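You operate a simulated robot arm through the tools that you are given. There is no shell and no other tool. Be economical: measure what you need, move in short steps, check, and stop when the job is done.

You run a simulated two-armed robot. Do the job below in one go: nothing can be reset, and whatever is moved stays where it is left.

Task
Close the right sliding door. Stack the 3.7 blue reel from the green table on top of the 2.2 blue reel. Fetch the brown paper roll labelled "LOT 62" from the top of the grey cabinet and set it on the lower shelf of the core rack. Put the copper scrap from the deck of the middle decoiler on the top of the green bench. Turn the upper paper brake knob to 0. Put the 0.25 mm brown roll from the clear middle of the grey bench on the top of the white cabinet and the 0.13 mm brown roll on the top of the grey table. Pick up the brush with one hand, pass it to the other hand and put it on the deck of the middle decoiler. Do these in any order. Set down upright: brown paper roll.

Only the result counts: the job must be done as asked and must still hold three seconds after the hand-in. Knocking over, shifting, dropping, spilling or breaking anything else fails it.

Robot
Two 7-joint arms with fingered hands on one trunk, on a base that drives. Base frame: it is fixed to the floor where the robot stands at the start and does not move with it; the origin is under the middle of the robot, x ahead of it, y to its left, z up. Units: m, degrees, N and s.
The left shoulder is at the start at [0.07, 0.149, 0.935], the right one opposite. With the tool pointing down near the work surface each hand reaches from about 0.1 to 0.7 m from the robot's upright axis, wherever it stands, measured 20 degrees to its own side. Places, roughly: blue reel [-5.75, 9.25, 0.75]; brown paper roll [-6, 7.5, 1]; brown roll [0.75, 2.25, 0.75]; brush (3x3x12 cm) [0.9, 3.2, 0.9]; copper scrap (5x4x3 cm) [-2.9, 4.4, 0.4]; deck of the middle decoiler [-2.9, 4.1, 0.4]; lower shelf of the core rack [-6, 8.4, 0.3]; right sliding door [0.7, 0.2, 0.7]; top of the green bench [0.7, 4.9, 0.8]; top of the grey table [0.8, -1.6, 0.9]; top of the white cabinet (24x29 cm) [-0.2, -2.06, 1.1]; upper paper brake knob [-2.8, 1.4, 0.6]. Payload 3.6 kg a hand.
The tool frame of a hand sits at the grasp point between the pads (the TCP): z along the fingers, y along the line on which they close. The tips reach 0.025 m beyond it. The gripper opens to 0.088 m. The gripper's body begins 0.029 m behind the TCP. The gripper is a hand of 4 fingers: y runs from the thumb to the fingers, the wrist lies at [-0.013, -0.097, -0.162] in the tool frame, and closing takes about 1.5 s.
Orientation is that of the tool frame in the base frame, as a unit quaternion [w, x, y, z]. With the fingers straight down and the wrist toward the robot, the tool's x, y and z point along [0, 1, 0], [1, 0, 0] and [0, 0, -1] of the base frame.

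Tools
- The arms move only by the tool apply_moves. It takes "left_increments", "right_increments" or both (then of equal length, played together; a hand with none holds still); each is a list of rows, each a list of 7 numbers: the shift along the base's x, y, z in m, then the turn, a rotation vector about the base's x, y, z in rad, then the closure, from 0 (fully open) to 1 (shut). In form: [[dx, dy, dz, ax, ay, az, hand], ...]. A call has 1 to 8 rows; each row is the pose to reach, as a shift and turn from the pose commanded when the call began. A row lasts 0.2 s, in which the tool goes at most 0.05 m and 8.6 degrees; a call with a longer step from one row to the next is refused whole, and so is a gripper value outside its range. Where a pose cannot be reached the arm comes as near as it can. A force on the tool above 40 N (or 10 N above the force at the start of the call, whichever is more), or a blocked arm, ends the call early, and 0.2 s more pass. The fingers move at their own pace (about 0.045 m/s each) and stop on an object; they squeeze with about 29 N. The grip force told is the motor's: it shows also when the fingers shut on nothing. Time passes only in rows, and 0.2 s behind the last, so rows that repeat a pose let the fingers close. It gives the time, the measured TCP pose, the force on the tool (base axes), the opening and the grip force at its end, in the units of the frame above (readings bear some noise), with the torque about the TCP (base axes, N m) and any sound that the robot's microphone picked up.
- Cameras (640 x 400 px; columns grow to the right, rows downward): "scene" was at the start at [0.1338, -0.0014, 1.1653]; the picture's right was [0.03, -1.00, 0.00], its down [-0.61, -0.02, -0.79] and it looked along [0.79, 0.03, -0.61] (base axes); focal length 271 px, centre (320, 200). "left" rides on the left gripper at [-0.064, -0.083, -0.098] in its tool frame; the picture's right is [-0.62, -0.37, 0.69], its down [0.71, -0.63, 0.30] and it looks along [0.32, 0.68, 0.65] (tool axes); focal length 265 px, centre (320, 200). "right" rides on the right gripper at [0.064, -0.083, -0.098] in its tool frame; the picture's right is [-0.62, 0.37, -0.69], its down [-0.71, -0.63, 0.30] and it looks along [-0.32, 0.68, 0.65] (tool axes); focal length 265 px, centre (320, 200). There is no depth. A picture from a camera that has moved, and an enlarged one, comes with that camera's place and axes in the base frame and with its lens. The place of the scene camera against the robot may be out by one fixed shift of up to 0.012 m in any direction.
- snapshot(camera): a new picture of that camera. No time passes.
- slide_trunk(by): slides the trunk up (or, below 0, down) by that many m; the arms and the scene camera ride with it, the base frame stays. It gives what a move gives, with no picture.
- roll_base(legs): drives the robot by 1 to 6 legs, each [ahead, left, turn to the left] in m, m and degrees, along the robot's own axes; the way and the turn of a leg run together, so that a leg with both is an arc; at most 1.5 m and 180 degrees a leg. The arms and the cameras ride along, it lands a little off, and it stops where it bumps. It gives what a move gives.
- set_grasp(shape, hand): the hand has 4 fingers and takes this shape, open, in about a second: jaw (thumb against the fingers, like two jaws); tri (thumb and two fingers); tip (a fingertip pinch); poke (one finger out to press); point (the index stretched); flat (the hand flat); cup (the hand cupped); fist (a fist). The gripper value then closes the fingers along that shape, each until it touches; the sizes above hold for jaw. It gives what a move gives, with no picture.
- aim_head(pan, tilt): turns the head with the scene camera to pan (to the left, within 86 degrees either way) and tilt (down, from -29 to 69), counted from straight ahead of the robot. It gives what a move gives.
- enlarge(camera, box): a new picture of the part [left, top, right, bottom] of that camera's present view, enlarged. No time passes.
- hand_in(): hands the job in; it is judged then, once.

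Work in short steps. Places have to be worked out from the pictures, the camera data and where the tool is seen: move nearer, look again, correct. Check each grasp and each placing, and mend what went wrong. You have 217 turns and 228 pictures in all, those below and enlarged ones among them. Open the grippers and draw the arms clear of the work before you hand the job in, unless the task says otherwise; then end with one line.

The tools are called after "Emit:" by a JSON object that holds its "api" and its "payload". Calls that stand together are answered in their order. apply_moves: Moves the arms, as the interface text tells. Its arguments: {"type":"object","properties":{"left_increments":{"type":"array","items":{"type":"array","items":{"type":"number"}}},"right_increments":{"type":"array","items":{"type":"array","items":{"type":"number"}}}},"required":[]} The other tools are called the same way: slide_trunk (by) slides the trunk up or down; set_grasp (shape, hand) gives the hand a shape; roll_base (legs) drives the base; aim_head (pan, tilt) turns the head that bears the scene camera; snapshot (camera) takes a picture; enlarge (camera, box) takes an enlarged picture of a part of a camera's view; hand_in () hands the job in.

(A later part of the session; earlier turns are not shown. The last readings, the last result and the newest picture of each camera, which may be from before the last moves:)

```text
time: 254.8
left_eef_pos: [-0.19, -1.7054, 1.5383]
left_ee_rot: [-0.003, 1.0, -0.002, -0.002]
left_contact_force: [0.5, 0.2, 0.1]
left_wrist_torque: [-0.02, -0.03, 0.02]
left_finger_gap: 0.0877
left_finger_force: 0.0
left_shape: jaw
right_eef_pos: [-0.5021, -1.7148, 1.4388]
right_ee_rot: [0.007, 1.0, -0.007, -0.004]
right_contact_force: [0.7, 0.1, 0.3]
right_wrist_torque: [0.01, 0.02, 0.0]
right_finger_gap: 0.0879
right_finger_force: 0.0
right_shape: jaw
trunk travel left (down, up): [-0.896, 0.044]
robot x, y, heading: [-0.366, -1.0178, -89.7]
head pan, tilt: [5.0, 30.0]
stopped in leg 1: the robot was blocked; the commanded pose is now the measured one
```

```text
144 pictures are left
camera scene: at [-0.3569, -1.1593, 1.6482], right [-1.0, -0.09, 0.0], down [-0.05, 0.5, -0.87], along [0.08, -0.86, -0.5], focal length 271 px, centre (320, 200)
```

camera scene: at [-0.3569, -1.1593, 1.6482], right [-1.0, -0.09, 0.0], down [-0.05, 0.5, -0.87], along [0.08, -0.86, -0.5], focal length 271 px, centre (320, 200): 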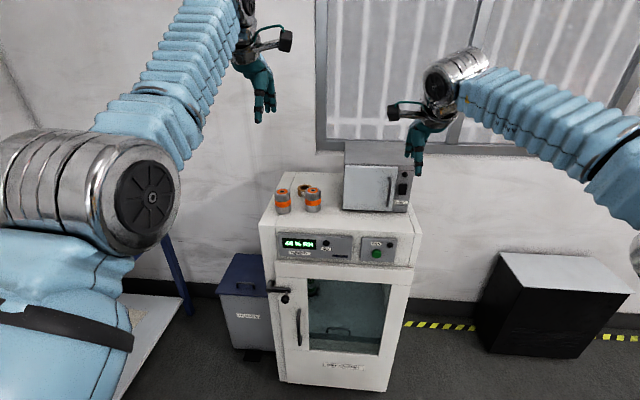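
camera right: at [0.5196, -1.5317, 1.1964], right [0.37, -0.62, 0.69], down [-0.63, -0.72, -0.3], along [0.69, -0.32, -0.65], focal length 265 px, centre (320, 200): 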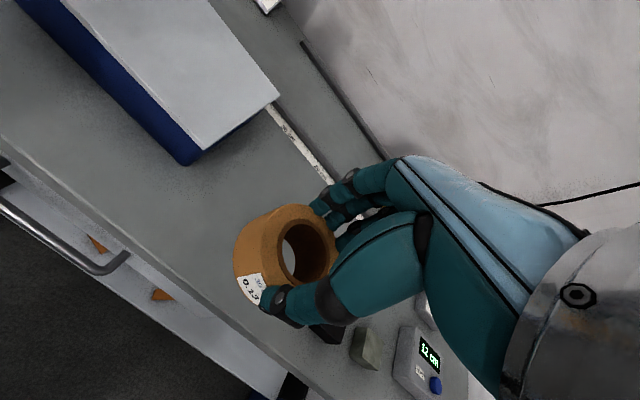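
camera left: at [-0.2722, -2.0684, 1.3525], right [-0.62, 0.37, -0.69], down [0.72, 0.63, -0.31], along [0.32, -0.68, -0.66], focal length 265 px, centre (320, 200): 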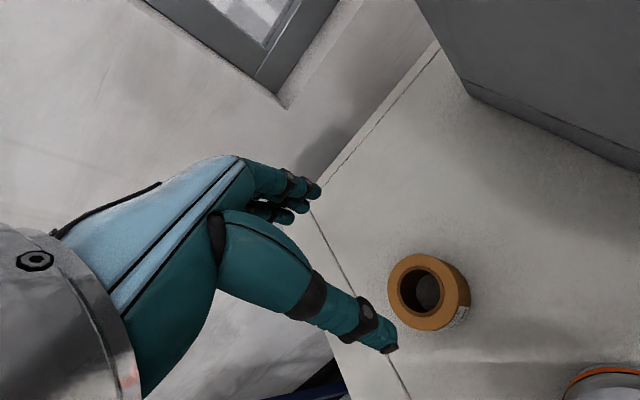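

Clear. I lower the trunk, turn to face -x, and look at the way toward the machines.

Emit:
{"api": "slide_trunk", "payload": {"by": -0.4}}

Emit:
{"api": "roll_base", "payload": {"legs": [[0, 0, -90]]}}

Emit:
{"api": "aim_head", "payload": {"pan": -25, "tilt": 10}}

Emit:
{"api": "snapshot", "payload": {"camera": "scene"}}

```text
time: 258.6
left_eef_pos: [-0.1927, -1.7089, 1.1362]
left_ee_rot: [-0.004, 1.0, -0.002, -0.002]
left_contact_force: [0.4, 0.3, 0.2]
left_wrist_torque: [0.01, 0.01, 0.01]
left_finger_gap: 0.0877
left_finger_force: 0.0
left_shape: jaw
right_eef_pos: [-0.5039, -1.7169, 1.0385]
right_ee_rot: [0.006, 1.0, -0.006, -0.002]
right_contact_force: [-0.6, 1.5, -0.4]
right_wrist_torque: [0.01, 0.0, -0.02]
right_finger_gap: 0.0877
right_finger_force: 0.0
right_shape: jaw
trunk travel left (down, up): [-0.496, 0.444]
robot x, y, heading: [-0.3614, -1.0189, -89.5]
head pan, tilt: [5.0, 30.0]
```

```text
time: 269.0
left_eef_pos: [-1.0539, -1.1882, 1.1369]
left_ee_rot: [0.005, -0.705, 0.709, -0.002]
left_contact_force: [-0.4, 1.1, 0.7]
left_wrist_torque: [-0.01, -0.01, 0.0]
left_finger_gap: 0.088
left_finger_force: 0.0
left_shape: jaw
right_eef_pos: [-1.0614, -0.8779, 1.0367]
right_ee_rot: [-0.002, -0.702, 0.712, 0.007]
right_contact_force: [0.7, -0.4, -0.3]
right_wrist_torque: [-0.01, 0.02, 0.02]
right_finger_gap: 0.0878
right_finger_force: 0.1
right_shape: jaw
trunk travel left (down, up): [-0.496, 0.444]
robot x, y, heading: [-0.3613, -1.0204, -179.6]
head pan, tilt: [5.0, 30.0]
```

```text
time: 270.0
left_eef_pos: [-1.0532, -1.19, 1.1362]
left_ee_rot: [0.004, -0.706, 0.709, -0.002]
left_contact_force: [0.7, 0.5, 0.4]
left_wrist_torque: [-0.01, 0.0, 0.0]
left_finger_gap: 0.088
left_finger_force: 0.0
left_shape: jaw
right_eef_pos: [-1.063, -0.8766, 1.0377]
right_ee_rot: [-0.001, -0.702, 0.712, 0.007]
right_contact_force: [1.2, -0.4, 0.5]
right_wrist_torque: [0.0, 0.04, -0.02]
right_finger_gap: 0.088
right_finger_force: 0.1
right_shape: jaw
trunk travel left (down, up): [-0.496, 0.444]
robot x, y, heading: [-0.3626, -1.0195, -179.6]
head pan, tilt: [-25.0, 10.0]
```

```text
143 pictures are left
camera scene: at [-0.5017, -0.9843, 1.2801], right [0.42, 0.91, 0.0], down [0.16, -0.07, -0.98], along [-0.89, 0.41, -0.17], focal length 271 px, centre (320, 200)
```

scene: 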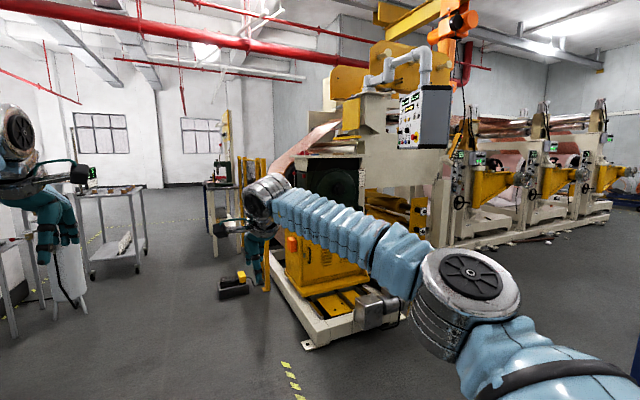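

The decoiler row lies along x≈-2.9. I go up the aisle facing +y, then turn west past the rack's end.

Emit:
{"api": "roll_base", "payload": {"legs": [[-0.22, 0, 0], [0, 0, -90], [1.4, 0, 0], [1.2, 0, 0]]}}

Emit:
{"api": "aim_head", "payload": {"pan": 60, "tilt": 15}}

Emit:
{"api": "snapshot", "payload": {"camera": "scene"}}

```text
time: 271.1
left_eef_pos: [-1.037, -1.1889, 1.1344]
left_ee_rot: [0.007, -0.705, 0.709, -0.004]
left_contact_force: [-0.7, 0.5, -1.1]
left_wrist_torque: [0.0, 0.0, -0.02]
left_finger_gap: 0.0877
left_finger_force: 0.2
left_shape: jaw
right_eef_pos: [-1.0451, -0.8773, 1.0365]
right_ee_rot: [-0.002, -0.702, 0.713, 0.006]
right_contact_force: [0.1, 0.7, 0.4]
right_wrist_torque: [-0.02, -0.04, 0.01]
right_finger_gap: 0.0879
right_finger_force: 0.1
right_shape: jaw
trunk travel left (down, up): [-0.496, 0.444]
robot x, y, heading: [-0.3467, -1.0168, -179.6]
head pan, tilt: [-25.0, 10.0]
stopped in leg 1: the robot was blocked; the commanded pose is now the measured one
```

```text
time: 272.7
left_eef_pos: [-1.0377, -1.1884, 1.1336]
left_ee_rot: [0.006, -0.706, 0.708, -0.004]
left_contact_force: [0.5, -0.1, -0.1]
left_wrist_torque: [0.02, 0.01, 0.0]
left_finger_gap: 0.0879
left_finger_force: 0.1
left_shape: jaw
right_eef_pos: [-1.0468, -0.8753, 1.0364]
right_ee_rot: [-0.001, -0.701, 0.713, 0.006]
right_contact_force: [-0.4, 0.2, 0.1]
right_wrist_torque: [-0.02, -0.02, 0.02]
right_finger_gap: 0.0879
right_finger_force: 0.0
right_shape: jaw
trunk travel left (down, up): [-0.496, 0.444]
robot x, y, heading: [-0.3539, -1.0173, -179.9]
head pan, tilt: [60.0, 15.0]
```

```text
142 pictures are left
camera scene: at [-0.4493, -1.1041, 1.272], right [-0.87, 0.5, 0.0], down [0.13, 0.22, -0.97], along [-0.48, -0.84, -0.26], focal length 271 px, centre (320, 200)
```

scene: 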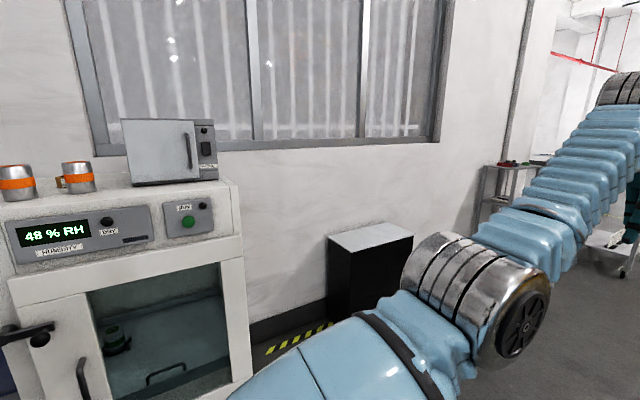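

Backward driving is blocked, likely by arm self-contact. I bring the right hand to a comfortable pose and lower the left.

Emit:
{"api": "apply_moves", "payload": {"left_increments": [[0, 0, -0.03, 0, 0, 0, 0], [0, 0, -0.06, 0, 0, 0, 0], [0, 0, -0.09, 0, 0, 0, 0], [0, 0, -0.11, 0, 0, 0, 0], [0, 0, -0.12, 0, 0, 0, 0]], "right_increments": [[0.02, 0.02, -0.02, 0, 0, 0, 0], [0.04, 0.04, -0.04, 0, 0, 0, 0], [0.06, 0.06, -0.06, 0, 0, 0, 0], [0.08, 0.08, -0.07, 0, 0, 0, 0], [0.1, 0.1, -0.08, 0, 0, 0, 0]]}}

Emit:
{"api": "aim_head", "payload": {"pan": -40, "tilt": 60}}

Emit:
{"api": "snapshot", "payload": {"camera": "scene"}}

Emit:
{"api": "aim_head", "payload": {"pan": 40, "tilt": 60}}

Emit:
{"api": "snapshot", "payload": {"camera": "scene"}}

```text
time: 273.9
left_eef_pos: [-1.0355, -1.1889, 1.0151]
left_ee_rot: [0.006, -0.705, 0.709, -0.003]
left_contact_force: [0.9, 0.0, 0.1]
left_wrist_torque: [-0.02, 0.0, 0.01]
left_finger_gap: 0.0879
left_finger_force: 0.1
left_shape: jaw
right_eef_pos: [-0.9455, -0.7763, 0.9574]
right_ee_rot: [-0.003, -0.702, 0.712, 0.006]
right_contact_force: [-0.1, 0.1, -0.2]
right_wrist_torque: [0.01, 0.01, -0.02]
right_finger_gap: 0.0877
right_finger_force: 0.0
right_shape: jaw
trunk travel left (down, up): [-0.496, 0.444]
robot x, y, heading: [-0.3499, -1.0182, -179.8]
head pan, tilt: [60.0, 15.0]
```

```text
time: 275.7
left_eef_pos: [-1.0379, -1.1885, 1.0149]
left_ee_rot: [0.007, -0.705, 0.709, -0.004]
left_contact_force: [0.5, 0.0, 0.8]
left_wrist_torque: [0.01, 0.0, -0.05]
left_finger_gap: 0.0878
left_finger_force: 0.1
left_shape: jaw
right_eef_pos: [-0.9469, -0.7781, 0.9564]
right_ee_rot: [-0.002, -0.702, 0.712, 0.007]
right_contact_force: [0.3, 0.4, 0.2]
right_wrist_torque: [0.03, -0.01, 0.01]
right_finger_gap: 0.0879
right_finger_force: 0.0
right_shape: jaw
trunk travel left (down, up): [-0.496, 0.444]
robot x, y, heading: [-0.35, -1.0198, -180.0]
head pan, tilt: [-40.0, 60.0]
```

```text
141 pictures are left
camera scene: at [-0.454, -0.9804, 1.2057], right [0.64, 0.77, 0.0], down [0.67, -0.55, -0.5], along [-0.38, 0.32, -0.87], focal length 271 px, centre (320, 200)
```

scene: 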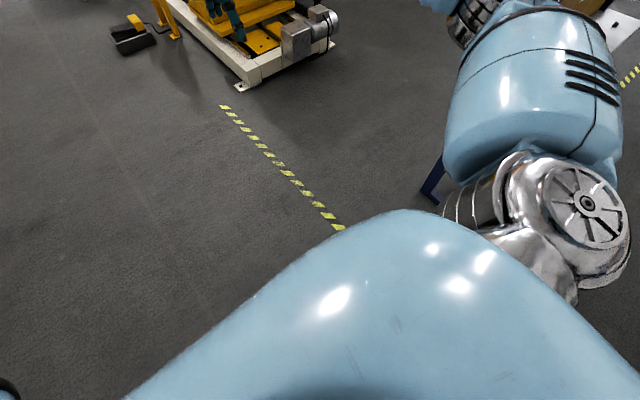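

```text
time: 277.2
left_eef_pos: [-1.0381, -1.1889, 1.0138]
left_ee_rot: [0.007, -0.706, 0.708, -0.004]
left_contact_force: [-0.2, -0.1, 0.2]
left_wrist_torque: [-0.02, 0.01, 0.02]
left_finger_gap: 0.0879
left_finger_force: 0.0
left_shape: jaw
right_eef_pos: [-0.9469, -0.7768, 0.9571]
right_ee_rot: [-0.001, -0.701, 0.713, 0.006]
right_contact_force: [0.5, -0.6, 0.1]
right_wrist_torque: [-0.01, 0.0, 0.0]
right_finger_gap: 0.0879
right_finger_force: 0.0
right_shape: jaw
trunk travel left (down, up): [-0.496, 0.444]
robot x, y, heading: [-0.3524, -1.0193, -179.7]
head pan, tilt: [40.0, 60.0]
```

```text
140 pictures are left
camera scene: at [-0.4535, -1.0659, 1.2057], right [-0.65, 0.76, 0.0], down [0.66, 0.56, -0.5], along [-0.38, -0.32, -0.87], focal length 271 px, centre (320, 200)
```

scene: 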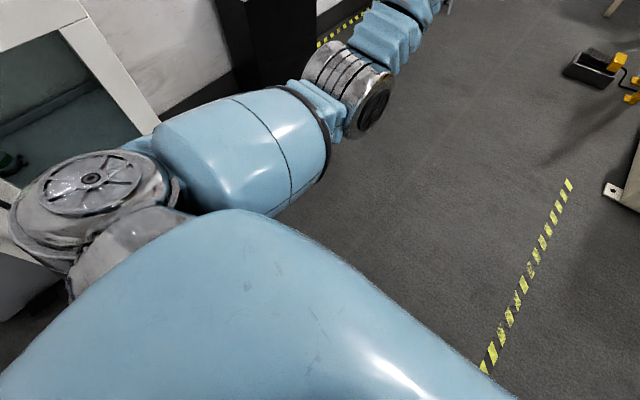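

Arms look free. I turn first, then drive.

Emit:
{"api": "roll_base", "payload": {"legs": [[0, 0, -90]]}}

Emit:
{"api": "roll_base", "payload": {"legs": [[0, -0.2, 0], [1.3, 0, 0], [1.3, 0, 0]]}}

```text
time: 287.6
left_eef_pos: [-0.5182, -0.3308, 1.0158]
left_ee_rot: [0.001, 0.003, 1.0, -0.008]
left_contact_force: [0.2, -0.7, -0.4]
left_wrist_torque: [-0.02, -0.03, -0.02]
left_finger_gap: 0.0878
left_finger_force: 0.1
left_shape: jaw
right_eef_pos: [-0.1061, -0.422, 0.9575]
right_ee_rot: [0.004, 0.009, 1.0, 0.006]
right_contact_force: [0.3, 0.7, 0.7]
right_wrist_torque: [0.02, 0.02, 0.03]
right_finger_gap: 0.088
right_finger_force: 0.0
right_shape: jaw
trunk travel left (down, up): [-0.496, 0.444]
robot x, y, heading: [-0.3518, -1.0173, 89.9]
head pan, tilt: [40.0, 60.0]
```

```text
time: 323.2
left_eef_pos: [-0.3456, 2.2564, 1.0134]
left_ee_rot: [0.001, -0.002, 1.0, -0.007]
left_contact_force: [0.4, 0.2, 0.5]
left_wrist_torque: [0.03, 0.03, 0.0]
left_finger_gap: 0.0879
left_finger_force: 0.2
left_shape: jaw
right_eef_pos: [0.0678, 2.1675, 0.9577]
right_ee_rot: [0.004, 0.003, 1.0, 0.005]
right_contact_force: [-0.1, -0.8, -0.8]
right_wrist_torque: [0.02, -0.02, 0.0]
right_finger_gap: 0.088
right_finger_force: 0.0
right_shape: jaw
trunk travel left (down, up): [-0.496, 0.444]
robot x, y, heading: [-0.1661, 1.5709, 91.0]
head pan, tilt: [40.0, 60.0]
```

Good. Now at y≈1.57; I turn west and look toward the machine.

Emit:
{"api": "roll_base", "payload": {"legs": [[0, 0, 89]]}}

Emit:
{"api": "aim_head", "payload": {"pan": 0, "tilt": 15}}

Emit:
{"api": "snapshot", "payload": {"camera": "scene"}}

```text
time: 333.5
left_eef_pos: [-0.8557, 1.4013, 1.0135]
left_ee_rot: [0.007, -0.705, 0.71, -0.004]
left_contact_force: [-0.8, 0.3, 0.1]
left_wrist_torque: [0.01, 0.02, -0.01]
left_finger_gap: 0.0881
left_finger_force: 0.1
left_shape: jaw
right_eef_pos: [-0.7647, 1.8142, 0.9577]
right_ee_rot: [-0.002, -0.701, 0.713, 0.005]
right_contact_force: [0.3, 0.1, -0.3]
right_wrist_torque: [-0.01, 0.02, 0.0]
right_finger_gap: 0.0878
right_finger_force: 0.0
right_shape: jaw
trunk travel left (down, up): [-0.496, 0.444]
robot x, y, heading: [-0.1688, 1.5672, -179.9]
head pan, tilt: [40.0, 60.0]
```

```text
time: 334.6
left_eef_pos: [-0.8565, 1.4001, 1.0129]
left_ee_rot: [0.007, -0.705, 0.709, -0.005]
left_contact_force: [1.4, 0.0, 0.8]
left_wrist_torque: [0.01, 0.0, -0.01]
left_finger_gap: 0.0883
left_finger_force: 0.1
left_shape: jaw
right_eef_pos: [-0.7648, 1.813, 0.9572]
right_ee_rot: [-0.002, -0.7, 0.714, 0.006]
right_contact_force: [0.7, -0.4, -0.3]
right_wrist_torque: [-0.01, 0.02, -0.04]
right_finger_gap: 0.088
right_finger_force: 0.0
right_shape: jaw
trunk travel left (down, up): [-0.496, 0.444]
robot x, y, heading: [-0.1702, 1.5678, -179.9]
head pan, tilt: [0.0, 15.0]
```

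```text
139 pictures are left
camera scene: at [-0.3153, 1.565, 1.2719], right [0.0, 1.0, 0.0], down [0.26, 0.0, -0.97], along [-0.97, 0.0, -0.26], focal length 271 px, centre (320, 200)
```

scene: 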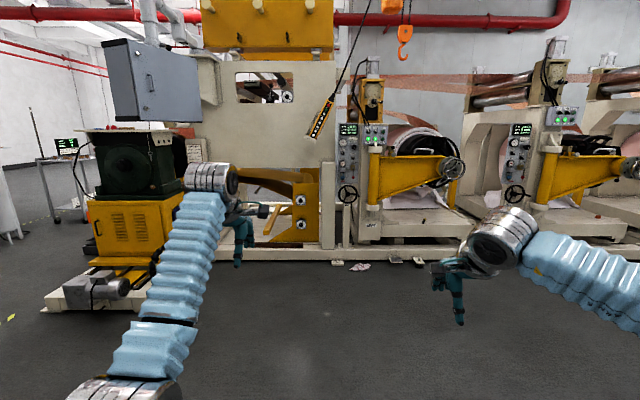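

I see two brake knobs on the yellow column near [-2.8, 1.38]. I drive up to it.

Emit:
{"api": "roll_base", "payload": {"legs": [[1.4, 0, 0], [0.4, 0, 0]]}}

Emit:
{"api": "aim_head", "payload": {"pan": 10, "tilt": 30}}

Emit:
{"api": "snapshot", "payload": {"camera": "scene"}}

```text
time: 357.8
left_eef_pos: [-2.6583, 1.3922, 1.0142]
left_ee_rot: [0.007, -0.706, 0.708, -0.005]
left_contact_force: [0.2, 0.1, 0.5]
left_wrist_torque: [-0.01, 0.02, 0.0]
left_finger_gap: 0.088
left_finger_force: 0.0
left_shape: jaw
right_eef_pos: [-2.5691, 1.8047, 0.9572]
right_ee_rot: [-0.002, -0.701, 0.713, 0.007]
right_contact_force: [0.6, -0.5, 0.1]
right_wrist_torque: [-0.02, -0.02, 0.01]
right_finger_gap: 0.088
right_finger_force: 0.0
right_shape: jaw
trunk travel left (down, up): [-0.496, 0.444]
robot x, y, heading: [-1.973, 1.5591, -179.6]
head pan, tilt: [0.0, 15.0]
```

```text
time: 358.6
left_eef_pos: [-2.6595, 1.3914, 1.0136]
left_ee_rot: [0.007, -0.705, 0.709, -0.005]
left_contact_force: [-0.1, -0.1, -0.4]
left_wrist_torque: [0.03, 0.02, -0.01]
left_finger_gap: 0.0876
left_finger_force: 0.0
left_shape: jaw
right_eef_pos: [-2.5696, 1.8056, 0.9572]
right_ee_rot: [-0.002, -0.701, 0.713, 0.006]
right_contact_force: [0.9, 0.3, 0.0]
right_wrist_torque: [0.0, -0.01, -0.01]
right_finger_gap: 0.0879
right_finger_force: 0.1
right_shape: jaw
trunk travel left (down, up): [-0.496, 0.444]
robot x, y, heading: [-1.9774, 1.5637, -179.8]
head pan, tilt: [10.0, 30.0]
```

```text
138 pictures are left
camera scene: at [-2.1148, 1.5423, 1.2479], right [-0.18, 0.98, 0.0], down [0.49, 0.09, -0.87], along [-0.85, -0.15, -0.5], focal length 271 px, centre (320, 200)
```

scene: 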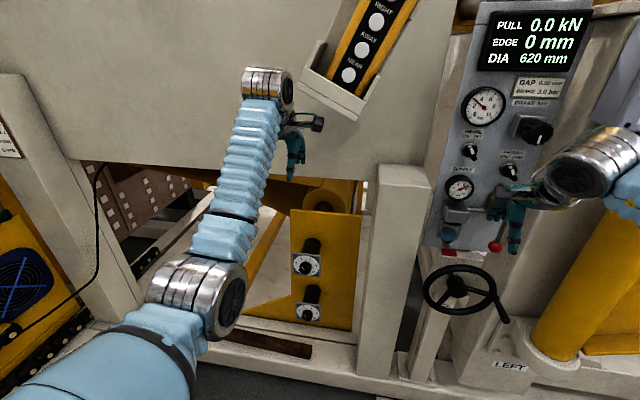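

Knobs visible. I zoom in on them.

Emit:
{"api": "enlarge", "payload": {"camera": "scene", "box": [270, 225, 350, 335]}}

```text
3.64 times, centred on (310, 280) of scene
camera zoom: at [-2.1148, 1.5423, 1.2479], right [-0.18, 0.98, 0.0], down [0.49, 0.09, -0.87], along [-0.85, -0.15, -0.5], focal length 984 px, centre (356, -91)
```

zoom: 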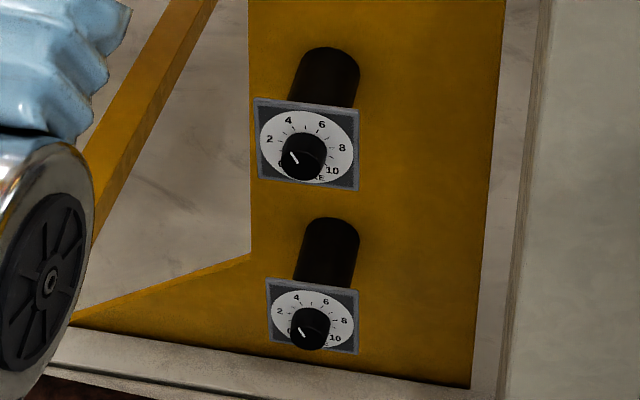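

I need a front view. I back off, lower the trunk, and pitch the left hand forward (as for the door), keeping the right hand away from the handwheel.

Emit:
{"api": "roll_base", "payload": {"legs": [[-0.2, 0, 0]]}}

Emit:
{"api": "apply_moves", "payload": {"left_increments": [[0, 0, 0, 0, 0.14, 0, 0], [0, 0, -0.01, 0, 0.28, 0, 0], [0, 0, -0.02, 0, 0.42, 0, 0], [0, 0, -0.04, 0, 0.56, 0, 0], [0, 0, -0.06, 0, 0.7, 0, 0], [0, 0, -0.08, 0, 0.84, 0, 0], [0, 0, -0.1, 0, 0.98, 0, 0], [0, 0, -0.12, 0, 1.12, 0, 0]], "right_increments": [[0.01, 0, 0, 0, 0, 0, 0], [0.02, 0, 0, 0, 0, 0, 0], [0.03, 0.01, 0, 0, 0, 0, 0], [0.04, 0.02, 0, 0, 0, 0, 0], [0.05, 0.02, 0, 0, 0, 0, 0], [0.06, 0.03, 0, 0, 0, 0, 0], [0.07, 0.03, 0, 0, 0, 0, 0], [0.08, 0.04, 0, 0, 0, 0, 0]]}}

Emit:
{"api": "slide_trunk", "payload": {"by": -0.22}}

Emit:
{"api": "snapshot", "payload": {"camera": "left"}}

Emit:
{"api": "snapshot", "payload": {"camera": "scene"}}

```text
time: 361.8
left_eef_pos: [-2.46, 1.3908, 1.0139]
left_ee_rot: [0.007, -0.705, 0.709, -0.005]
left_contact_force: [0.4, 0.2, -0.4]
left_wrist_torque: [-0.02, 0.02, -0.03]
left_finger_gap: 0.0879
left_finger_force: 0.0
left_shape: jaw
right_eef_pos: [-2.3689, 1.8057, 0.9577]
right_ee_rot: [-0.002, -0.702, 0.712, 0.007]
right_contact_force: [-0.8, -0.4, 0.4]
right_wrist_torque: [-0.02, 0.01, -0.02]
right_finger_gap: 0.088
right_finger_force: 0.1
right_shape: jaw
trunk travel left (down, up): [-0.496, 0.444]
robot x, y, heading: [-1.7717, 1.5641, -179.7]
head pan, tilt: [10.0, 30.0]
```

```text
time: 363.6
left_eef_pos: [-2.4609, 1.3932, 0.8935]
left_ee_rot: [-0.372, -0.599, 0.604, 0.372]
left_contact_force: [-0.3, 0.2, -0.2]
left_wrist_torque: [0.02, -0.01, 0.01]
left_finger_gap: 0.0878
left_finger_force: 0.2
left_shape: jaw
right_eef_pos: [-2.2891, 1.8461, 0.9578]
right_ee_rot: [-0.001, -0.701, 0.713, 0.006]
right_contact_force: [-0.1, 0.1, 0.0]
right_wrist_torque: [-0.01, 0.01, 0.03]
right_finger_gap: 0.0879
right_finger_force: 0.0
right_shape: jaw
trunk travel left (down, up): [-0.496, 0.444]
robot x, y, heading: [-1.7759, 1.5586, -179.7]
head pan, tilt: [10.0, 30.0]
```

```text
time: 365.9
left_eef_pos: [-2.461, 1.3927, 0.6736]
left_ee_rot: [-0.371, -0.599, 0.604, 0.373]
left_contact_force: [-0.9, 0.0, 0.0]
left_wrist_torque: [-0.02, 0.0, 0.0]
left_finger_gap: 0.088
left_finger_force: 0.1
left_shape: jaw
right_eef_pos: [-2.2889, 1.844, 0.7365]
right_ee_rot: [-0.002, -0.701, 0.713, 0.006]
right_contact_force: [0.1, -0.3, 0.2]
right_wrist_torque: [0.0, -0.02, 0.02]
right_finger_gap: 0.088
right_finger_force: 0.0
right_shape: jaw
trunk travel left (down, up): [-0.276, 0.664]
robot x, y, heading: [-1.7721, 1.5613, -179.9]
head pan, tilt: [10.0, 30.0]
```

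```text
136 pictures are left
camera left: at [-2.3357, 1.4563, 0.6441], right [-0.45, 0.62, -0.64], down [0.01, -0.72, -0.7], along [-0.89, -0.32, 0.32], focal length 265 px, centre (320, 200)
```

left: 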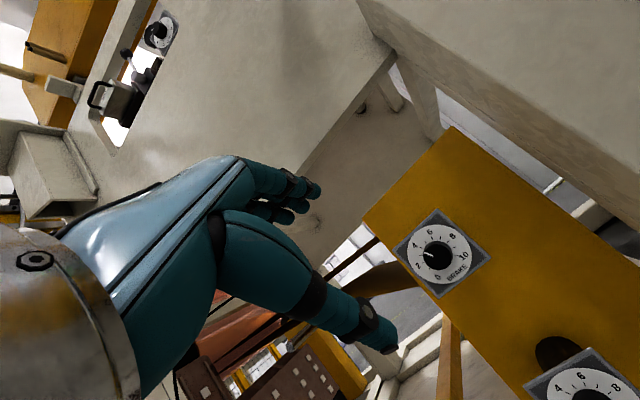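

```text
135 pictures are left
camera scene: at [-1.9123, 1.5429, 1.0279], right [-0.18, 0.98, 0.0], down [0.49, 0.09, -0.87], along [-0.85, -0.15, -0.5], focal length 271 px, centre (320, 200)
```

scene: 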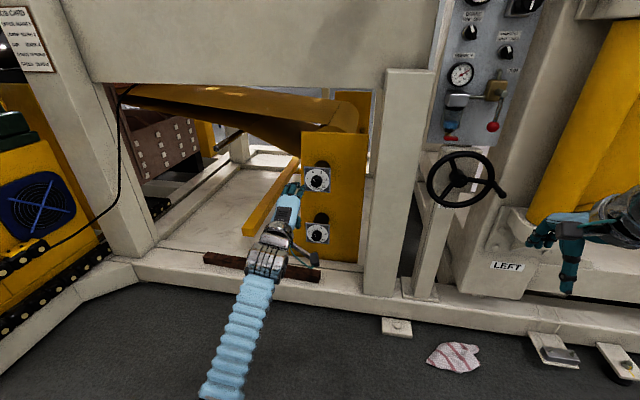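

The left camera sees the dial nicely; I zoom.

Emit:
{"api": "enlarge", "payload": {"camera": "left", "box": [380, 190, 510, 310]}}

Emit:
{"api": "enlarge", "payload": {"camera": "scene", "box": [280, 140, 360, 260]}}

```text
3.33 times, centred on (445, 250) of left
camera zoom: at [-2.3357, 1.4563, 0.6441], right [-0.45, 0.62, -0.64], down [0.01, -0.72, -0.7], along [-0.89, -0.32, 0.32], focal length 885 px, centre (-97, 33)
```

zoom: 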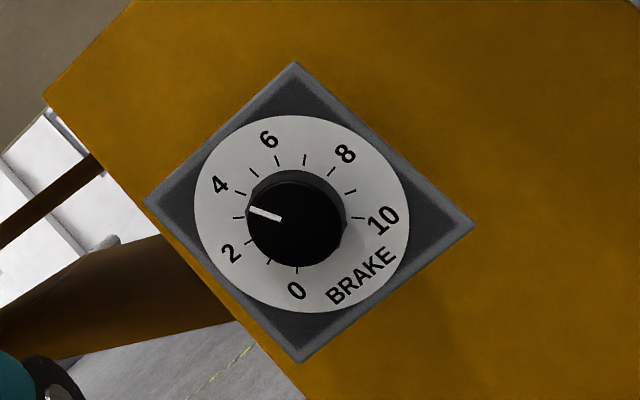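

```text
3.33 times, centred on (320, 200) of scene
camera zoom: at [-1.9123, 1.5429, 1.0279], right [-0.18, 0.98, 0.0], down [0.49, 0.09, -0.87], along [-0.85, -0.15, -0.5], focal length 902 px, centre (320, 200)
```

zoom: 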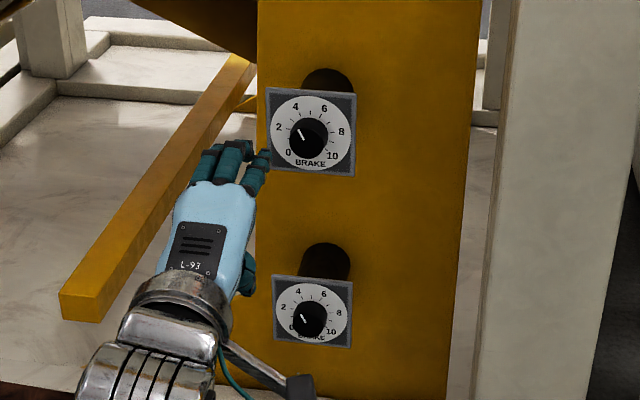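

The pointer is at about 3–3.5, so I need roughly -90° (counter-clockwise). Knob face is at about [-2.777, 1.378, 0.597]. I level and pre-roll the left hand, raise the right hand, then drive closer.

Emit:
{"api": "apply_moves", "payload": {"left_increments": [[0, -0.005, -0.01, 0, 0.11, 0, 0], [0, -0.01, -0.03, 0, 0.22, 0, 0], [0, -0.015, -0.05, 0, 0.33, 0, 0], [0, -0.015, -0.07, 0, 0.44, 0, 0], [0, -0.015, -0.077, 0, 0.44, 0, 0]], "right_increments": [[0, 0.01, 0.04, 0, 0, 0, 0], [0, 0.02, 0.08, 0, 0, 0, 0], [0, 0.03, 0.12, 0, 0, 0, 0], [0, 0.04, 0.15, 0, 0, 0, 0], [0, 0.05, 0.18, 0, 0, 0, 0]]}}

Emit:
{"api": "apply_moves", "payload": {"left_increments": [[0, 0, 0, -0.13, 0, 0, 0], [0, 0, 0, -0.26, 0, 0, 0], [0, 0, 0, -0.39, 0, 0, 0], [0, 0, 0, -0.52, 0, 0, 0]]}}

Emit:
{"api": "snapshot", "payload": {"camera": "scene"}}

```text
time: 367.1
left_eef_pos: [-2.459, 1.3756, 0.5968]
left_ee_rot: [-0.496, -0.504, 0.508, 0.492]
left_contact_force: [-0.2, -0.1, 0.3]
left_wrist_torque: [0.0, 0.03, -0.01]
left_finger_gap: 0.0877
left_finger_force: 0.0
left_shape: jaw
right_eef_pos: [-2.2894, 1.8952, 0.9172]
right_ee_rot: [-0.001, -0.702, 0.712, 0.007]
right_contact_force: [-0.4, 0.1, -0.6]
right_wrist_torque: [0.02, 0.01, 0.0]
right_finger_gap: 0.0879
right_finger_force: 0.0
right_shape: jaw
trunk travel left (down, up): [-0.276, 0.664]
robot x, y, heading: [-1.7696, 1.564, -179.6]
head pan, tilt: [10.0, 30.0]
```

```text
time: 368.1
left_eef_pos: [-2.4603, 1.3788, 0.5969]
left_ee_rot: [-0.608, -0.361, 0.617, 0.345]
left_contact_force: [0.2, 0.5, 0.3]
left_wrist_torque: [-0.02, -0.01, 0.0]
left_finger_gap: 0.0881
left_finger_force: 0.1
left_shape: jaw
right_eef_pos: [-2.289, 1.8951, 0.9164]
right_ee_rot: [-0.002, -0.702, 0.712, 0.006]
right_contact_force: [0.5, 0.0, 0.6]
right_wrist_torque: [0.0, -0.04, 0.01]
right_finger_gap: 0.0879
right_finger_force: 0.1
right_shape: jaw
trunk travel left (down, up): [-0.276, 0.664]
robot x, y, heading: [-1.7697, 1.5635, -179.9]
head pan, tilt: [10.0, 30.0]
```

```text
132 pictures are left
camera scene: at [-1.9125, 1.543, 1.0278], right [-0.18, 0.98, 0.0], down [0.49, 0.09, -0.87], along [-0.85, -0.15, -0.5], focal length 271 px, centre (320, 200)
```

scene: 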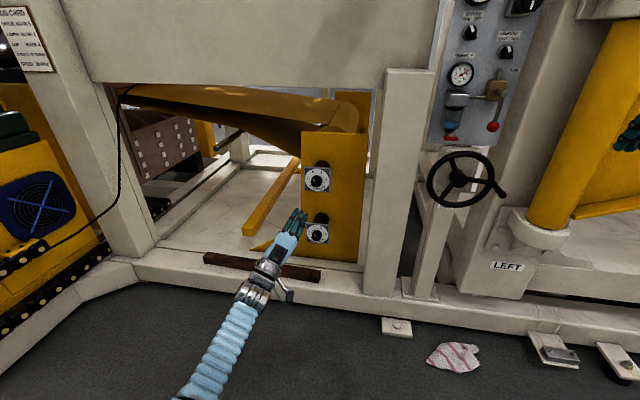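

Good. I drive forward 0.2 m and check alignment with the left camera.

Emit:
{"api": "roll_base", "payload": {"legs": [[0.2, 0, 0]]}}

Emit:
{"api": "snapshot", "payload": {"camera": "left"}}

Emit:
{"api": "snapshot", "payload": {"camera": "scene"}}

```text
time: 371.3
left_eef_pos: [-2.6611, 1.3775, 0.5962]
left_ee_rot: [-0.606, -0.361, 0.618, 0.346]
left_contact_force: [-0.1, 0.2, 0.7]
left_wrist_torque: [-0.01, -0.01, 0.05]
left_finger_gap: 0.0878
left_finger_force: 0.1
left_shape: jaw
right_eef_pos: [-2.4899, 1.8952, 0.9161]
right_ee_rot: [-0.001, -0.702, 0.713, 0.006]
right_contact_force: [0.3, -1.1, 0.1]
right_wrist_torque: [0.01, -0.01, 0.01]
right_finger_gap: 0.0879
right_finger_force: 0.1
right_shape: jaw
trunk travel left (down, up): [-0.276, 0.664]
robot x, y, heading: [-1.9741, 1.5641, -179.6]
head pan, tilt: [10.0, 30.0]
```

```text
131 pictures are left
camera left: at [-2.5618, 1.3923, 0.4951], right [-0.68, 0.35, -0.65], down [-0.29, -0.94, -0.19], along [-0.67, 0.06, 0.74], focal length 265 px, centre (320, 200)
```

left: 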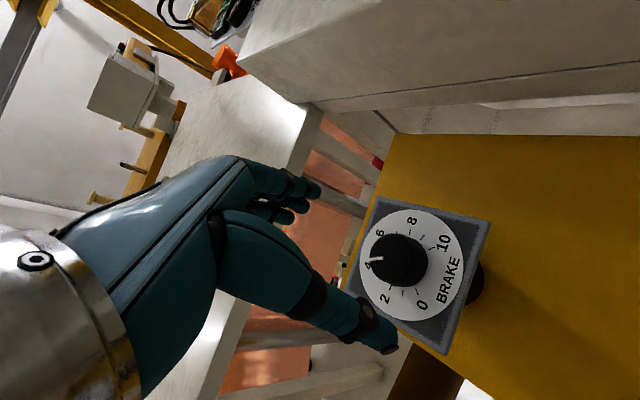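

```text
130 pictures are left
camera scene: at [-2.116, 1.5425, 1.0278], right [-0.18, 0.98, 0.0], down [0.49, 0.09, -0.87], along [-0.85, -0.15, -0.5], focal length 271 px, centre (320, 200)
```

scene: 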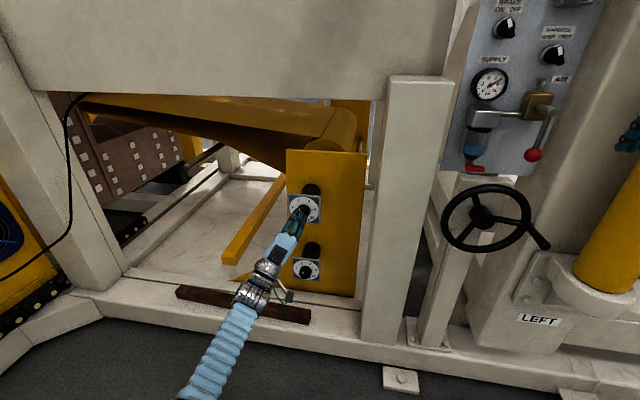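

Refined knob centre: y 1.381, z 0.602. I advance around the knob.

Emit:
{"api": "apply_moves", "payload": {"left_increments": [[-0.03, 0.004, 0.006, 0, 0, 0, 0], [-0.06, 0.004, 0.006, 0, 0, 0, 0], [-0.085, 0.004, 0.006, 0, 0, 0, 0], [-0.1, 0.004, 0.006, 0, 0, 0, 0]]}}

Emit:
{"api": "snapshot", "payload": {"camera": "left"}}

Emit:
{"api": "enlarge", "payload": {"camera": "scene", "box": [240, 150, 380, 290]}}

```text
time: 372.2
left_eef_pos: [-2.7478, 1.3809, 0.6021]
left_ee_rot: [-0.609, -0.358, 0.616, 0.349]
left_contact_force: [23.8, -1.9, 2.3]
left_wrist_torque: [0.08, 0.47, -0.26]
left_finger_gap: 0.088
left_finger_force: 0.0
left_shape: jaw
left hand out of reach, approached as far as the arm can: row 4
right_eef_pos: [-2.4883, 1.8945, 0.9184]
right_ee_rot: [-0.003, -0.701, 0.713, 0.006]
right_contact_force: [0.1, -0.2, -0.4]
right_wrist_torque: [0.0, 0.03, -0.02]
right_finger_gap: 0.0879
right_finger_force: 0.0
right_shape: jaw
trunk travel left (down, up): [-0.276, 0.664]
robot x, y, heading: [-1.9746, 1.5627, -180.0]
head pan, tilt: [10.0, 30.0]
stopped in row 4 (left hand): the force on the tool passed its limit at 50 N (the readings are from after the stop); the commanded pose is now the measured one
```

```text
129 pictures are left
camera left: at [-2.6489, 1.3958, 0.4999], right [-0.68, 0.35, -0.64], down [-0.3, -0.93, -0.19], along [-0.67, 0.06, 0.74], focal length 265 px, centre (320, 200)
```

left: 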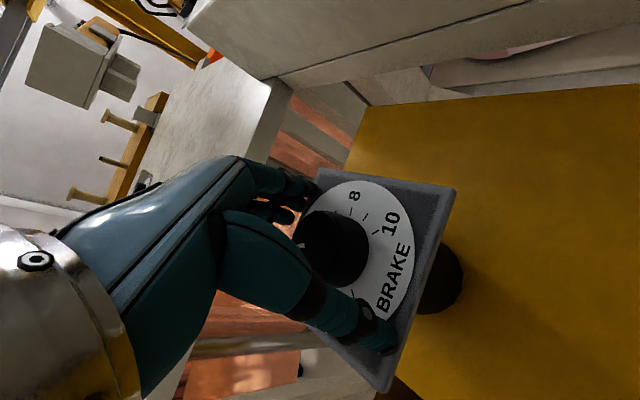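

```text
2.86 times, centred on (310, 220) of scene
camera zoom: at [-2.1144, 1.5421, 1.0281], right [-0.18, 0.98, 0.0], down [0.49, 0.09, -0.87], along [-0.85, -0.15, -0.5], focal length 773 px, centre (349, 143)
```

zoom: 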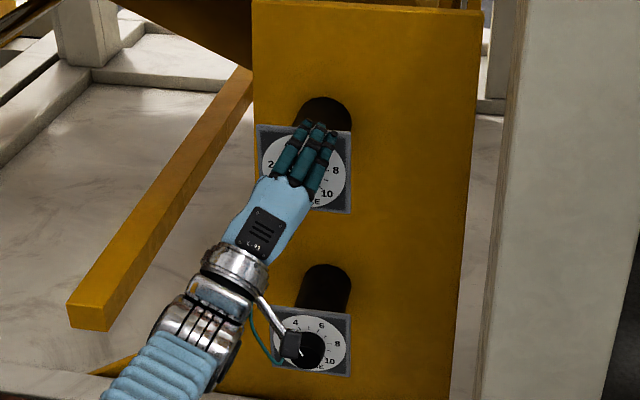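

Tips touch the dial plate with the knob between them. I back off 4 mm and close.

Emit:
{"api": "apply_moves", "payload": {"left_increments": [[0.005, 0, 0, 0, 0, 0, 0], [0.005, 0, 0, 0, 0, 0, 0.5], [0.005, 0, 0, 0, 0, 0, 1], [0.005, 0, 0, 0, 0, 0, 1], [0.005, 0, 0, 0, 0, 0, 1], [0.005, 0, 0, 0, 0, 0, 1], [0.005, 0, 0, 0, 0, 0, 1]]}}

Emit:
{"api": "snapshot", "payload": {"camera": "left"}}

```text
time: 373.8
left_eef_pos: [-2.7433, 1.3805, 0.5968]
left_ee_rot: [-0.605, -0.359, 0.62, 0.346]
left_contact_force: [28.4, -7.6, -15.0]
left_wrist_torque: [0.03, -0.21, -0.02]
left_finger_gap: 0.031
left_finger_force: 28.5
left_shape: jaw
right_eef_pos: [-2.489, 1.8944, 0.9168]
right_ee_rot: [-0.002, -0.702, 0.713, 0.007]
right_contact_force: [0.5, 0.5, 0.6]
right_wrist_torque: [-0.01, -0.02, 0.01]
right_finger_gap: 0.0878
right_finger_force: 0.1
right_shape: jaw
trunk travel left (down, up): [-0.276, 0.664]
robot x, y, heading: [-1.9738, 1.5618, -179.6]
head pan, tilt: [10.0, 30.0]
```

```text
127 pictures are left
camera left: at [-2.643, 1.3947, 0.4961], right [-0.68, 0.35, -0.65], down [-0.29, -0.94, -0.2], along [-0.67, 0.06, 0.74], focal length 265 px, centre (320, 200)
```

left: 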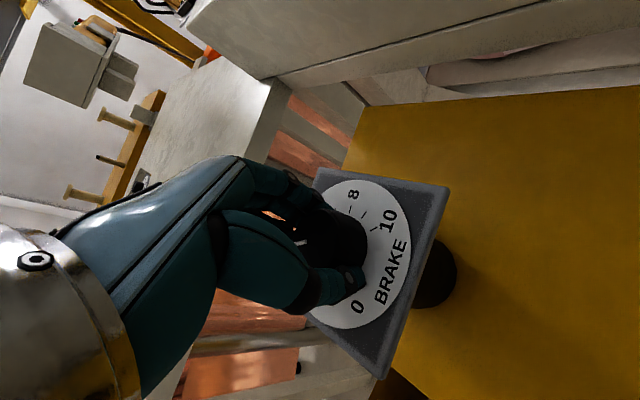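

Knob is gripped (31 mm). I relieve the axial push slightly and turn counter-clockwise (+x).

Emit:
{"api": "apply_moves", "payload": {"left_increments": [[0.004, 0, 0.002, 0, 0, 0, 1], [0.004, 0, 0.002, 0.13, 0, 0, 1], [0.004, 0, 0.002, 0.26, 0, 0, 1], [0.004, 0, 0.002, 0.39, 0, 0, 1], [0.004, 0, 0.002, 0.52, 0, 0, 1]]}}

Emit:
{"api": "snapshot", "payload": {"camera": "left"}}

```text
time: 375.0
left_eef_pos: [-2.7421, 1.3823, 0.5979]
left_ee_rot: [-0.491, -0.505, 0.51, 0.494]
left_contact_force: [-4.6, 1.6, -16.2]
left_wrist_torque: [-0.01, -0.28, -0.04]
left_finger_gap: 0.0293
left_finger_force: 29.2
left_shape: jaw
right_eef_pos: [-2.493, 1.894, 0.914]
right_ee_rot: [0.0, -0.701, 0.713, 0.005]
right_contact_force: [-0.1, -0.3, -0.3]
right_wrist_torque: [0.04, -0.02, 0.0]
right_finger_gap: 0.0878
right_finger_force: 0.1
right_shape: jaw
trunk travel left (down, up): [-0.276, 0.664]
robot x, y, heading: [-1.9739, 1.5626, -180.0]
head pan, tilt: [10.0, 30.0]
```

```text
126 pictures are left
camera left: at [-2.6415, 1.4452, 0.5181], right [-0.68, 0.62, -0.39], down [-0.29, -0.71, -0.64], along [-0.68, -0.32, 0.66], focal length 265 px, centre (320, 200)
```

left: 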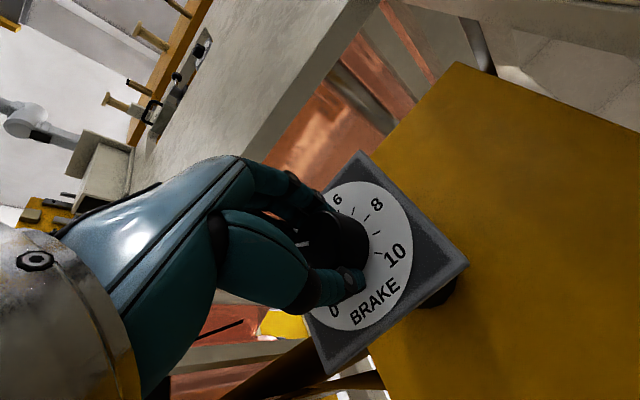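

The knob follows the hand. I turn further.

Emit:
{"api": "apply_moves", "payload": {"left_increments": [[0, 0, 0.001, 0.13, 0, 0, 1], [0, 0, 0.001, 0.26, 0, 0, 1], [0, 0, 0.001, 0.39, 0, 0, 1], [0, 0, 0.001, 0.52, 0, 0, 1], [0, 0, 0.001, 0.65, 0, 0, 1]]}}

Emit:
{"api": "snapshot", "payload": {"camera": "left"}}

```text
time: 376.2
left_eef_pos: [-2.7419, 1.3836, 0.5992]
left_ee_rot: [0.305, 0.636, -0.325, -0.63]
left_contact_force: [-3.3, 11.2, -14.8]
left_wrist_torque: [0.01, -0.27, -0.24]
left_finger_gap: 0.0282
left_finger_force: 29.1
left_shape: jaw
right_eef_pos: [-2.4931, 1.8945, 0.9143]
right_ee_rot: [-0.001, -0.701, 0.713, 0.004]
right_contact_force: [-1.1, 0.1, -0.2]
right_wrist_torque: [0.0, 0.01, -0.02]
right_finger_gap: 0.0878
right_finger_force: 0.1
right_shape: jaw
trunk travel left (down, up): [-0.276, 0.664]
robot x, y, heading: [-1.9764, 1.5611, -179.8]
head pan, tilt: [10.0, 30.0]
```

```text
125 pictures are left
camera left: at [-2.6418, 1.4825, 0.5746], right [-0.68, 0.73, 0.07], down [-0.29, -0.18, -0.94], along [-0.67, -0.66, 0.34], focal length 265 px, centre (320, 200)
```

left: 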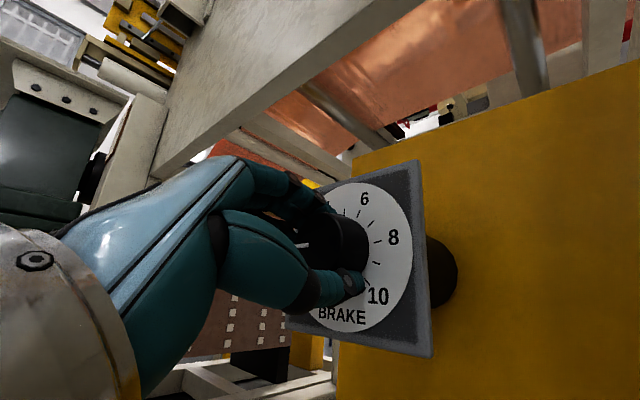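

About 67° turned. I add 15° then open to read the dial.

Emit:
{"api": "apply_moves", "payload": {"left_increments": [[0, 0, 0, 0.13, 0, 0, 1], [0, 0, 0, 0.26, 0, 0, 1], [0, 0, 0, 0.26, 0, 0, 0.6], [0, 0, 0, 0.26, 0, 0, 0], [0, 0, 0, 0.26, 0, 0, 0], [0.03, 0, 0, 0.26, 0, 0, 0], [0.07, 0, 0, 0.26, 0, 0, 0]]}}

Emit:
{"api": "snapshot", "payload": {"camera": "left"}}

Emit:
{"api": "enlarge", "payload": {"camera": "scene", "box": [270, 170, 350, 290]}}

```text
time: 377.7
left_eef_pos: [-2.708, 1.2644, 0.6251]
left_ee_rot: [0.322, 0.655, -0.239, -0.64]
left_contact_force: [-0.7, 0.0, 0.5]
left_wrist_torque: [0.04, 0.0, 0.04]
left_finger_gap: 0.0876
left_finger_force: 0.1
left_shape: jaw
right_eef_pos: [-2.4903, 1.8954, 0.916]
right_ee_rot: [-0.001, -0.701, 0.713, 0.005]
right_contact_force: [0.8, 0.9, 0.3]
right_wrist_torque: [0.02, 0.0, 0.01]
right_finger_gap: 0.0879
right_finger_force: 0.1
right_shape: jaw
trunk travel left (down, up): [-0.276, 0.664]
robot x, y, heading: [-1.9744, 1.5636, -179.9]
head pan, tilt: [10.0, 30.0]
stopped in row 7 (left hand): the arm was blocked; the commanded pose is now the measured one
```

```text
124 pictures are left
camera left: at [-2.6241, 1.3789, 0.6072], right [-0.77, 0.62, 0.18], down [-0.32, -0.13, -0.94], along [-0.56, -0.78, 0.29], focal length 265 px, centre (320, 200)
```

left: 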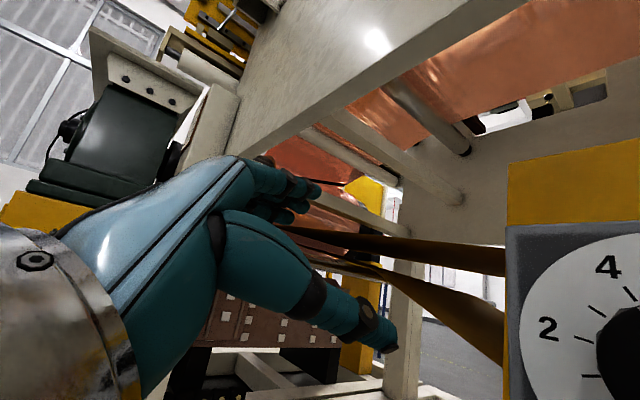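

```text
3.33 times, centred on (310, 230) of scene
camera zoom: at [-2.1159, 1.5431, 1.0279], right [-0.18, 0.98, 0.0], down [0.49, 0.09, -0.87], along [-0.85, -0.15, -0.5], focal length 902 px, centre (353, 100)
```

zoom: 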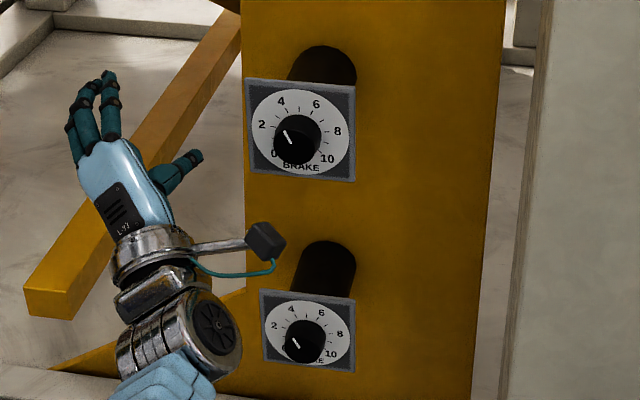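

The knob may not have turned (or slipped). I move the hand back to get a clear view of the dial.

Emit:
{"api": "apply_moves", "payload": {"left_increments": [[0.03, 0.02, -0.01, -0.1, 0, 0, 0], [0.07, 0.05, -0.02, -0.23, 0, 0, 0], [0.1, 0.08, -0.03, -0.36, 0, 0, 0], [0.13, 0.1, -0.03, -0.49, 0, 0, 0], [0.13, 0.11, -0.03, -0.62, 0, 0, 0]]}}

Emit:
{"api": "snapshot", "payload": {"camera": "left"}}

```text
refused: row 2 steps farther than a row can; nothing moved
```

```text
122 pictures are left
camera left: at [-2.6241, 1.3789, 0.6072], right [-0.77, 0.62, 0.18], down [-0.32, -0.13, -0.94], along [-0.56, -0.78, 0.29], focal length 265 px, centre (320, 200)
```

left: 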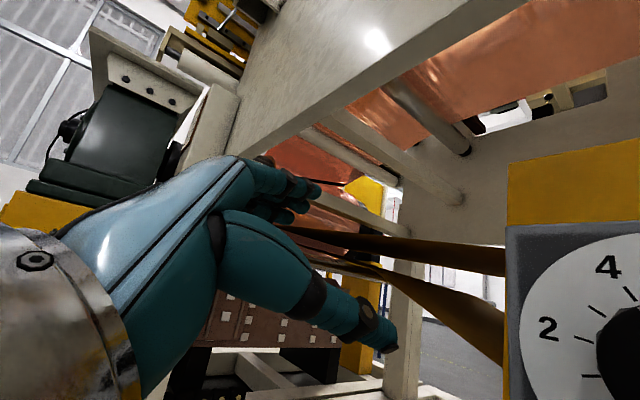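

A row was slightly too long; I resend with smaller steps.

Emit:
{"api": "apply_moves", "payload": {"left_increments": [[0.03, 0.02, -0.01, -0.1, 0, 0, 0], [0.06, 0.04, -0.015, -0.23, 0, 0, 0], [0.09, 0.065, -0.02, -0.36, 0, 0, 0], [0.12, 0.09, -0.025, -0.49, 0, 0, 0], [0.13, 0.11, -0.025, -0.62, 0, 0, 0]]}}

Emit:
{"api": "snapshot", "payload": {"camera": "left"}}

```text
time: 378.9
left_eef_pos: [-2.58, 1.3599, 0.6093]
left_ee_rot: [-0.523, -0.515, 0.423, 0.532]
left_contact_force: [-0.3, -0.1, 0.0]
left_wrist_torque: [-0.02, -0.03, 0.0]
left_finger_gap: 0.0878
left_finger_force: 0.0
left_shape: jaw
right_eef_pos: [-2.4909, 1.8936, 0.9168]
right_ee_rot: [-0.002, -0.702, 0.712, 0.006]
right_contact_force: [-0.1, 0.2, -0.8]
right_wrist_torque: [0.01, -0.04, 0.02]
right_finger_gap: 0.0876
right_finger_force: 0.1
right_shape: jaw
trunk travel left (down, up): [-0.276, 0.664]
robot x, y, heading: [-1.9759, 1.5627, -179.6]
head pan, tilt: [10.0, 30.0]
```

```text
121 pictures are left
camera left: at [-2.4998, 1.441, 0.5231], right [-0.78, 0.59, -0.22], down [-0.32, -0.68, -0.66], along [-0.54, -0.45, 0.71], focal length 265 px, centre (320, 200)
```

left: 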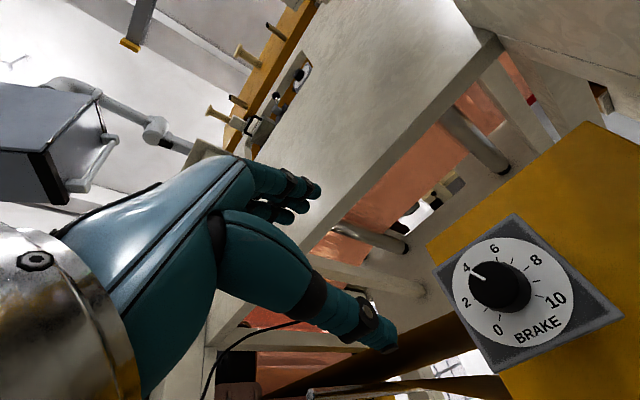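

The dial still reads about 3–4, so the turn didn't hold. I re-align with the hand pre-rolled and grip again, this time checking the dial while turning.

Emit:
{"api": "apply_moves", "payload": {"left_increments": [[-0.01, 0.004, -0.001, -0.125, -0.033, -0.009, 0], [-0.02, 0.008, -0.003, -0.25, -0.065, -0.018, 0], [-0.04, 0.013, -0.004, -0.374, -0.098, -0.026, 0], [-0.06, 0.017, -0.006, -0.5, -0.13, -0.035, 0], [-0.08, 0.021, -0.007, -0.623, -0.163, -0.044, 0], [-0.11, 0.021, -0.007, -0.623, -0.163, -0.044, 0], [-0.14, 0.021, -0.007, -0.623, -0.163, -0.044, 0], [-0.16, 0.021, -0.007, -0.623, -0.163, -0.044, 0]]}}

Emit:
{"api": "apply_moves", "payload": {"left_increments": [[0, 0, 0, 0, 0, 0, 0.5], [0, 0, 0, 0, 0, 0, 1], [0, 0, 0, 0, 0, 0, 1], [0, 0, 0, 0, 0, 0, 1], [0, 0, 0, 0, 0, 0, 1], [0, 0, 0, 0, 0, 0, 1], [0, 0, 0, 0, 0, 0, 1]]}}

Emit:
{"api": "enlarge", "payload": {"camera": "left", "box": [220, 150, 460, 370]}}

```text
time: 380.7
left_eef_pos: [-2.7368, 1.3959, 0.5939]
left_ee_rot: [-0.595, -0.378, 0.616, 0.35]
left_contact_force: [0.2, -0.1, 0.0]
left_wrist_torque: [0.0, 0.01, 0.01]
left_finger_gap: 0.0876
left_finger_force: 0.0
left_shape: jaw
right_eef_pos: [-2.4915, 1.8951, 0.9158]
right_ee_rot: [-0.001, -0.701, 0.713, 0.006]
right_contact_force: [-0.2, -0.8, 0.5]
right_wrist_torque: [-0.01, -0.01, -0.01]
right_finger_gap: 0.0876
right_finger_force: 0.0
right_shape: jaw
trunk travel left (down, up): [-0.276, 0.664]
robot x, y, heading: [-1.9737, 1.5645, -180.0]
head pan, tilt: [10.0, 30.0]
```

```text
time: 382.3
left_eef_pos: [-2.7375, 1.3985, 0.5945]
left_ee_rot: [-0.597, -0.376, 0.616, 0.35]
left_contact_force: [-2.9, 12.7, 5.0]
left_wrist_torque: [-0.2, 0.1, -0.24]
left_finger_gap: 0.0127
left_finger_force: 28.7
left_shape: jaw
right_eef_pos: [-2.4903, 1.8958, 0.9165]
right_ee_rot: [-0.002, -0.702, 0.712, 0.005]
right_contact_force: [0.7, 0.7, 0.7]
right_wrist_torque: [-0.03, -0.01, 0.0]
right_finger_gap: 0.0879
right_finger_force: 0.2
right_shape: jaw
trunk travel left (down, up): [-0.276, 0.664]
robot x, y, heading: [-1.9751, 1.5608, -179.8]
head pan, tilt: [10.0, 30.0]
```

```text
1.82 times, centred on (340, 260) of left
camera zoom: at [-2.6357, 1.4169, 0.4964], right [-0.67, 0.36, -0.65], down [-0.28, -0.93, -0.23], along [-0.69, 0.02, 0.73], focal length 483 px, centre (284, 91)
```

zoom: 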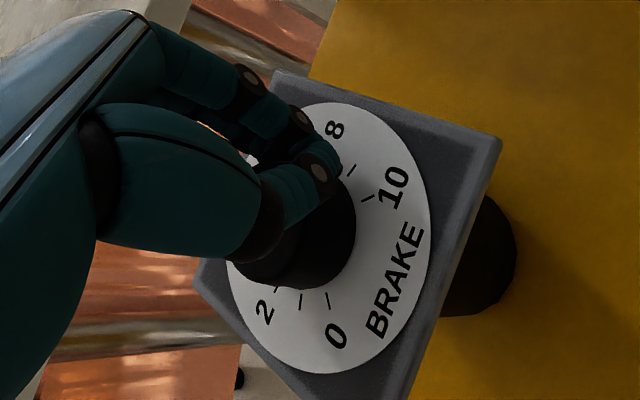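

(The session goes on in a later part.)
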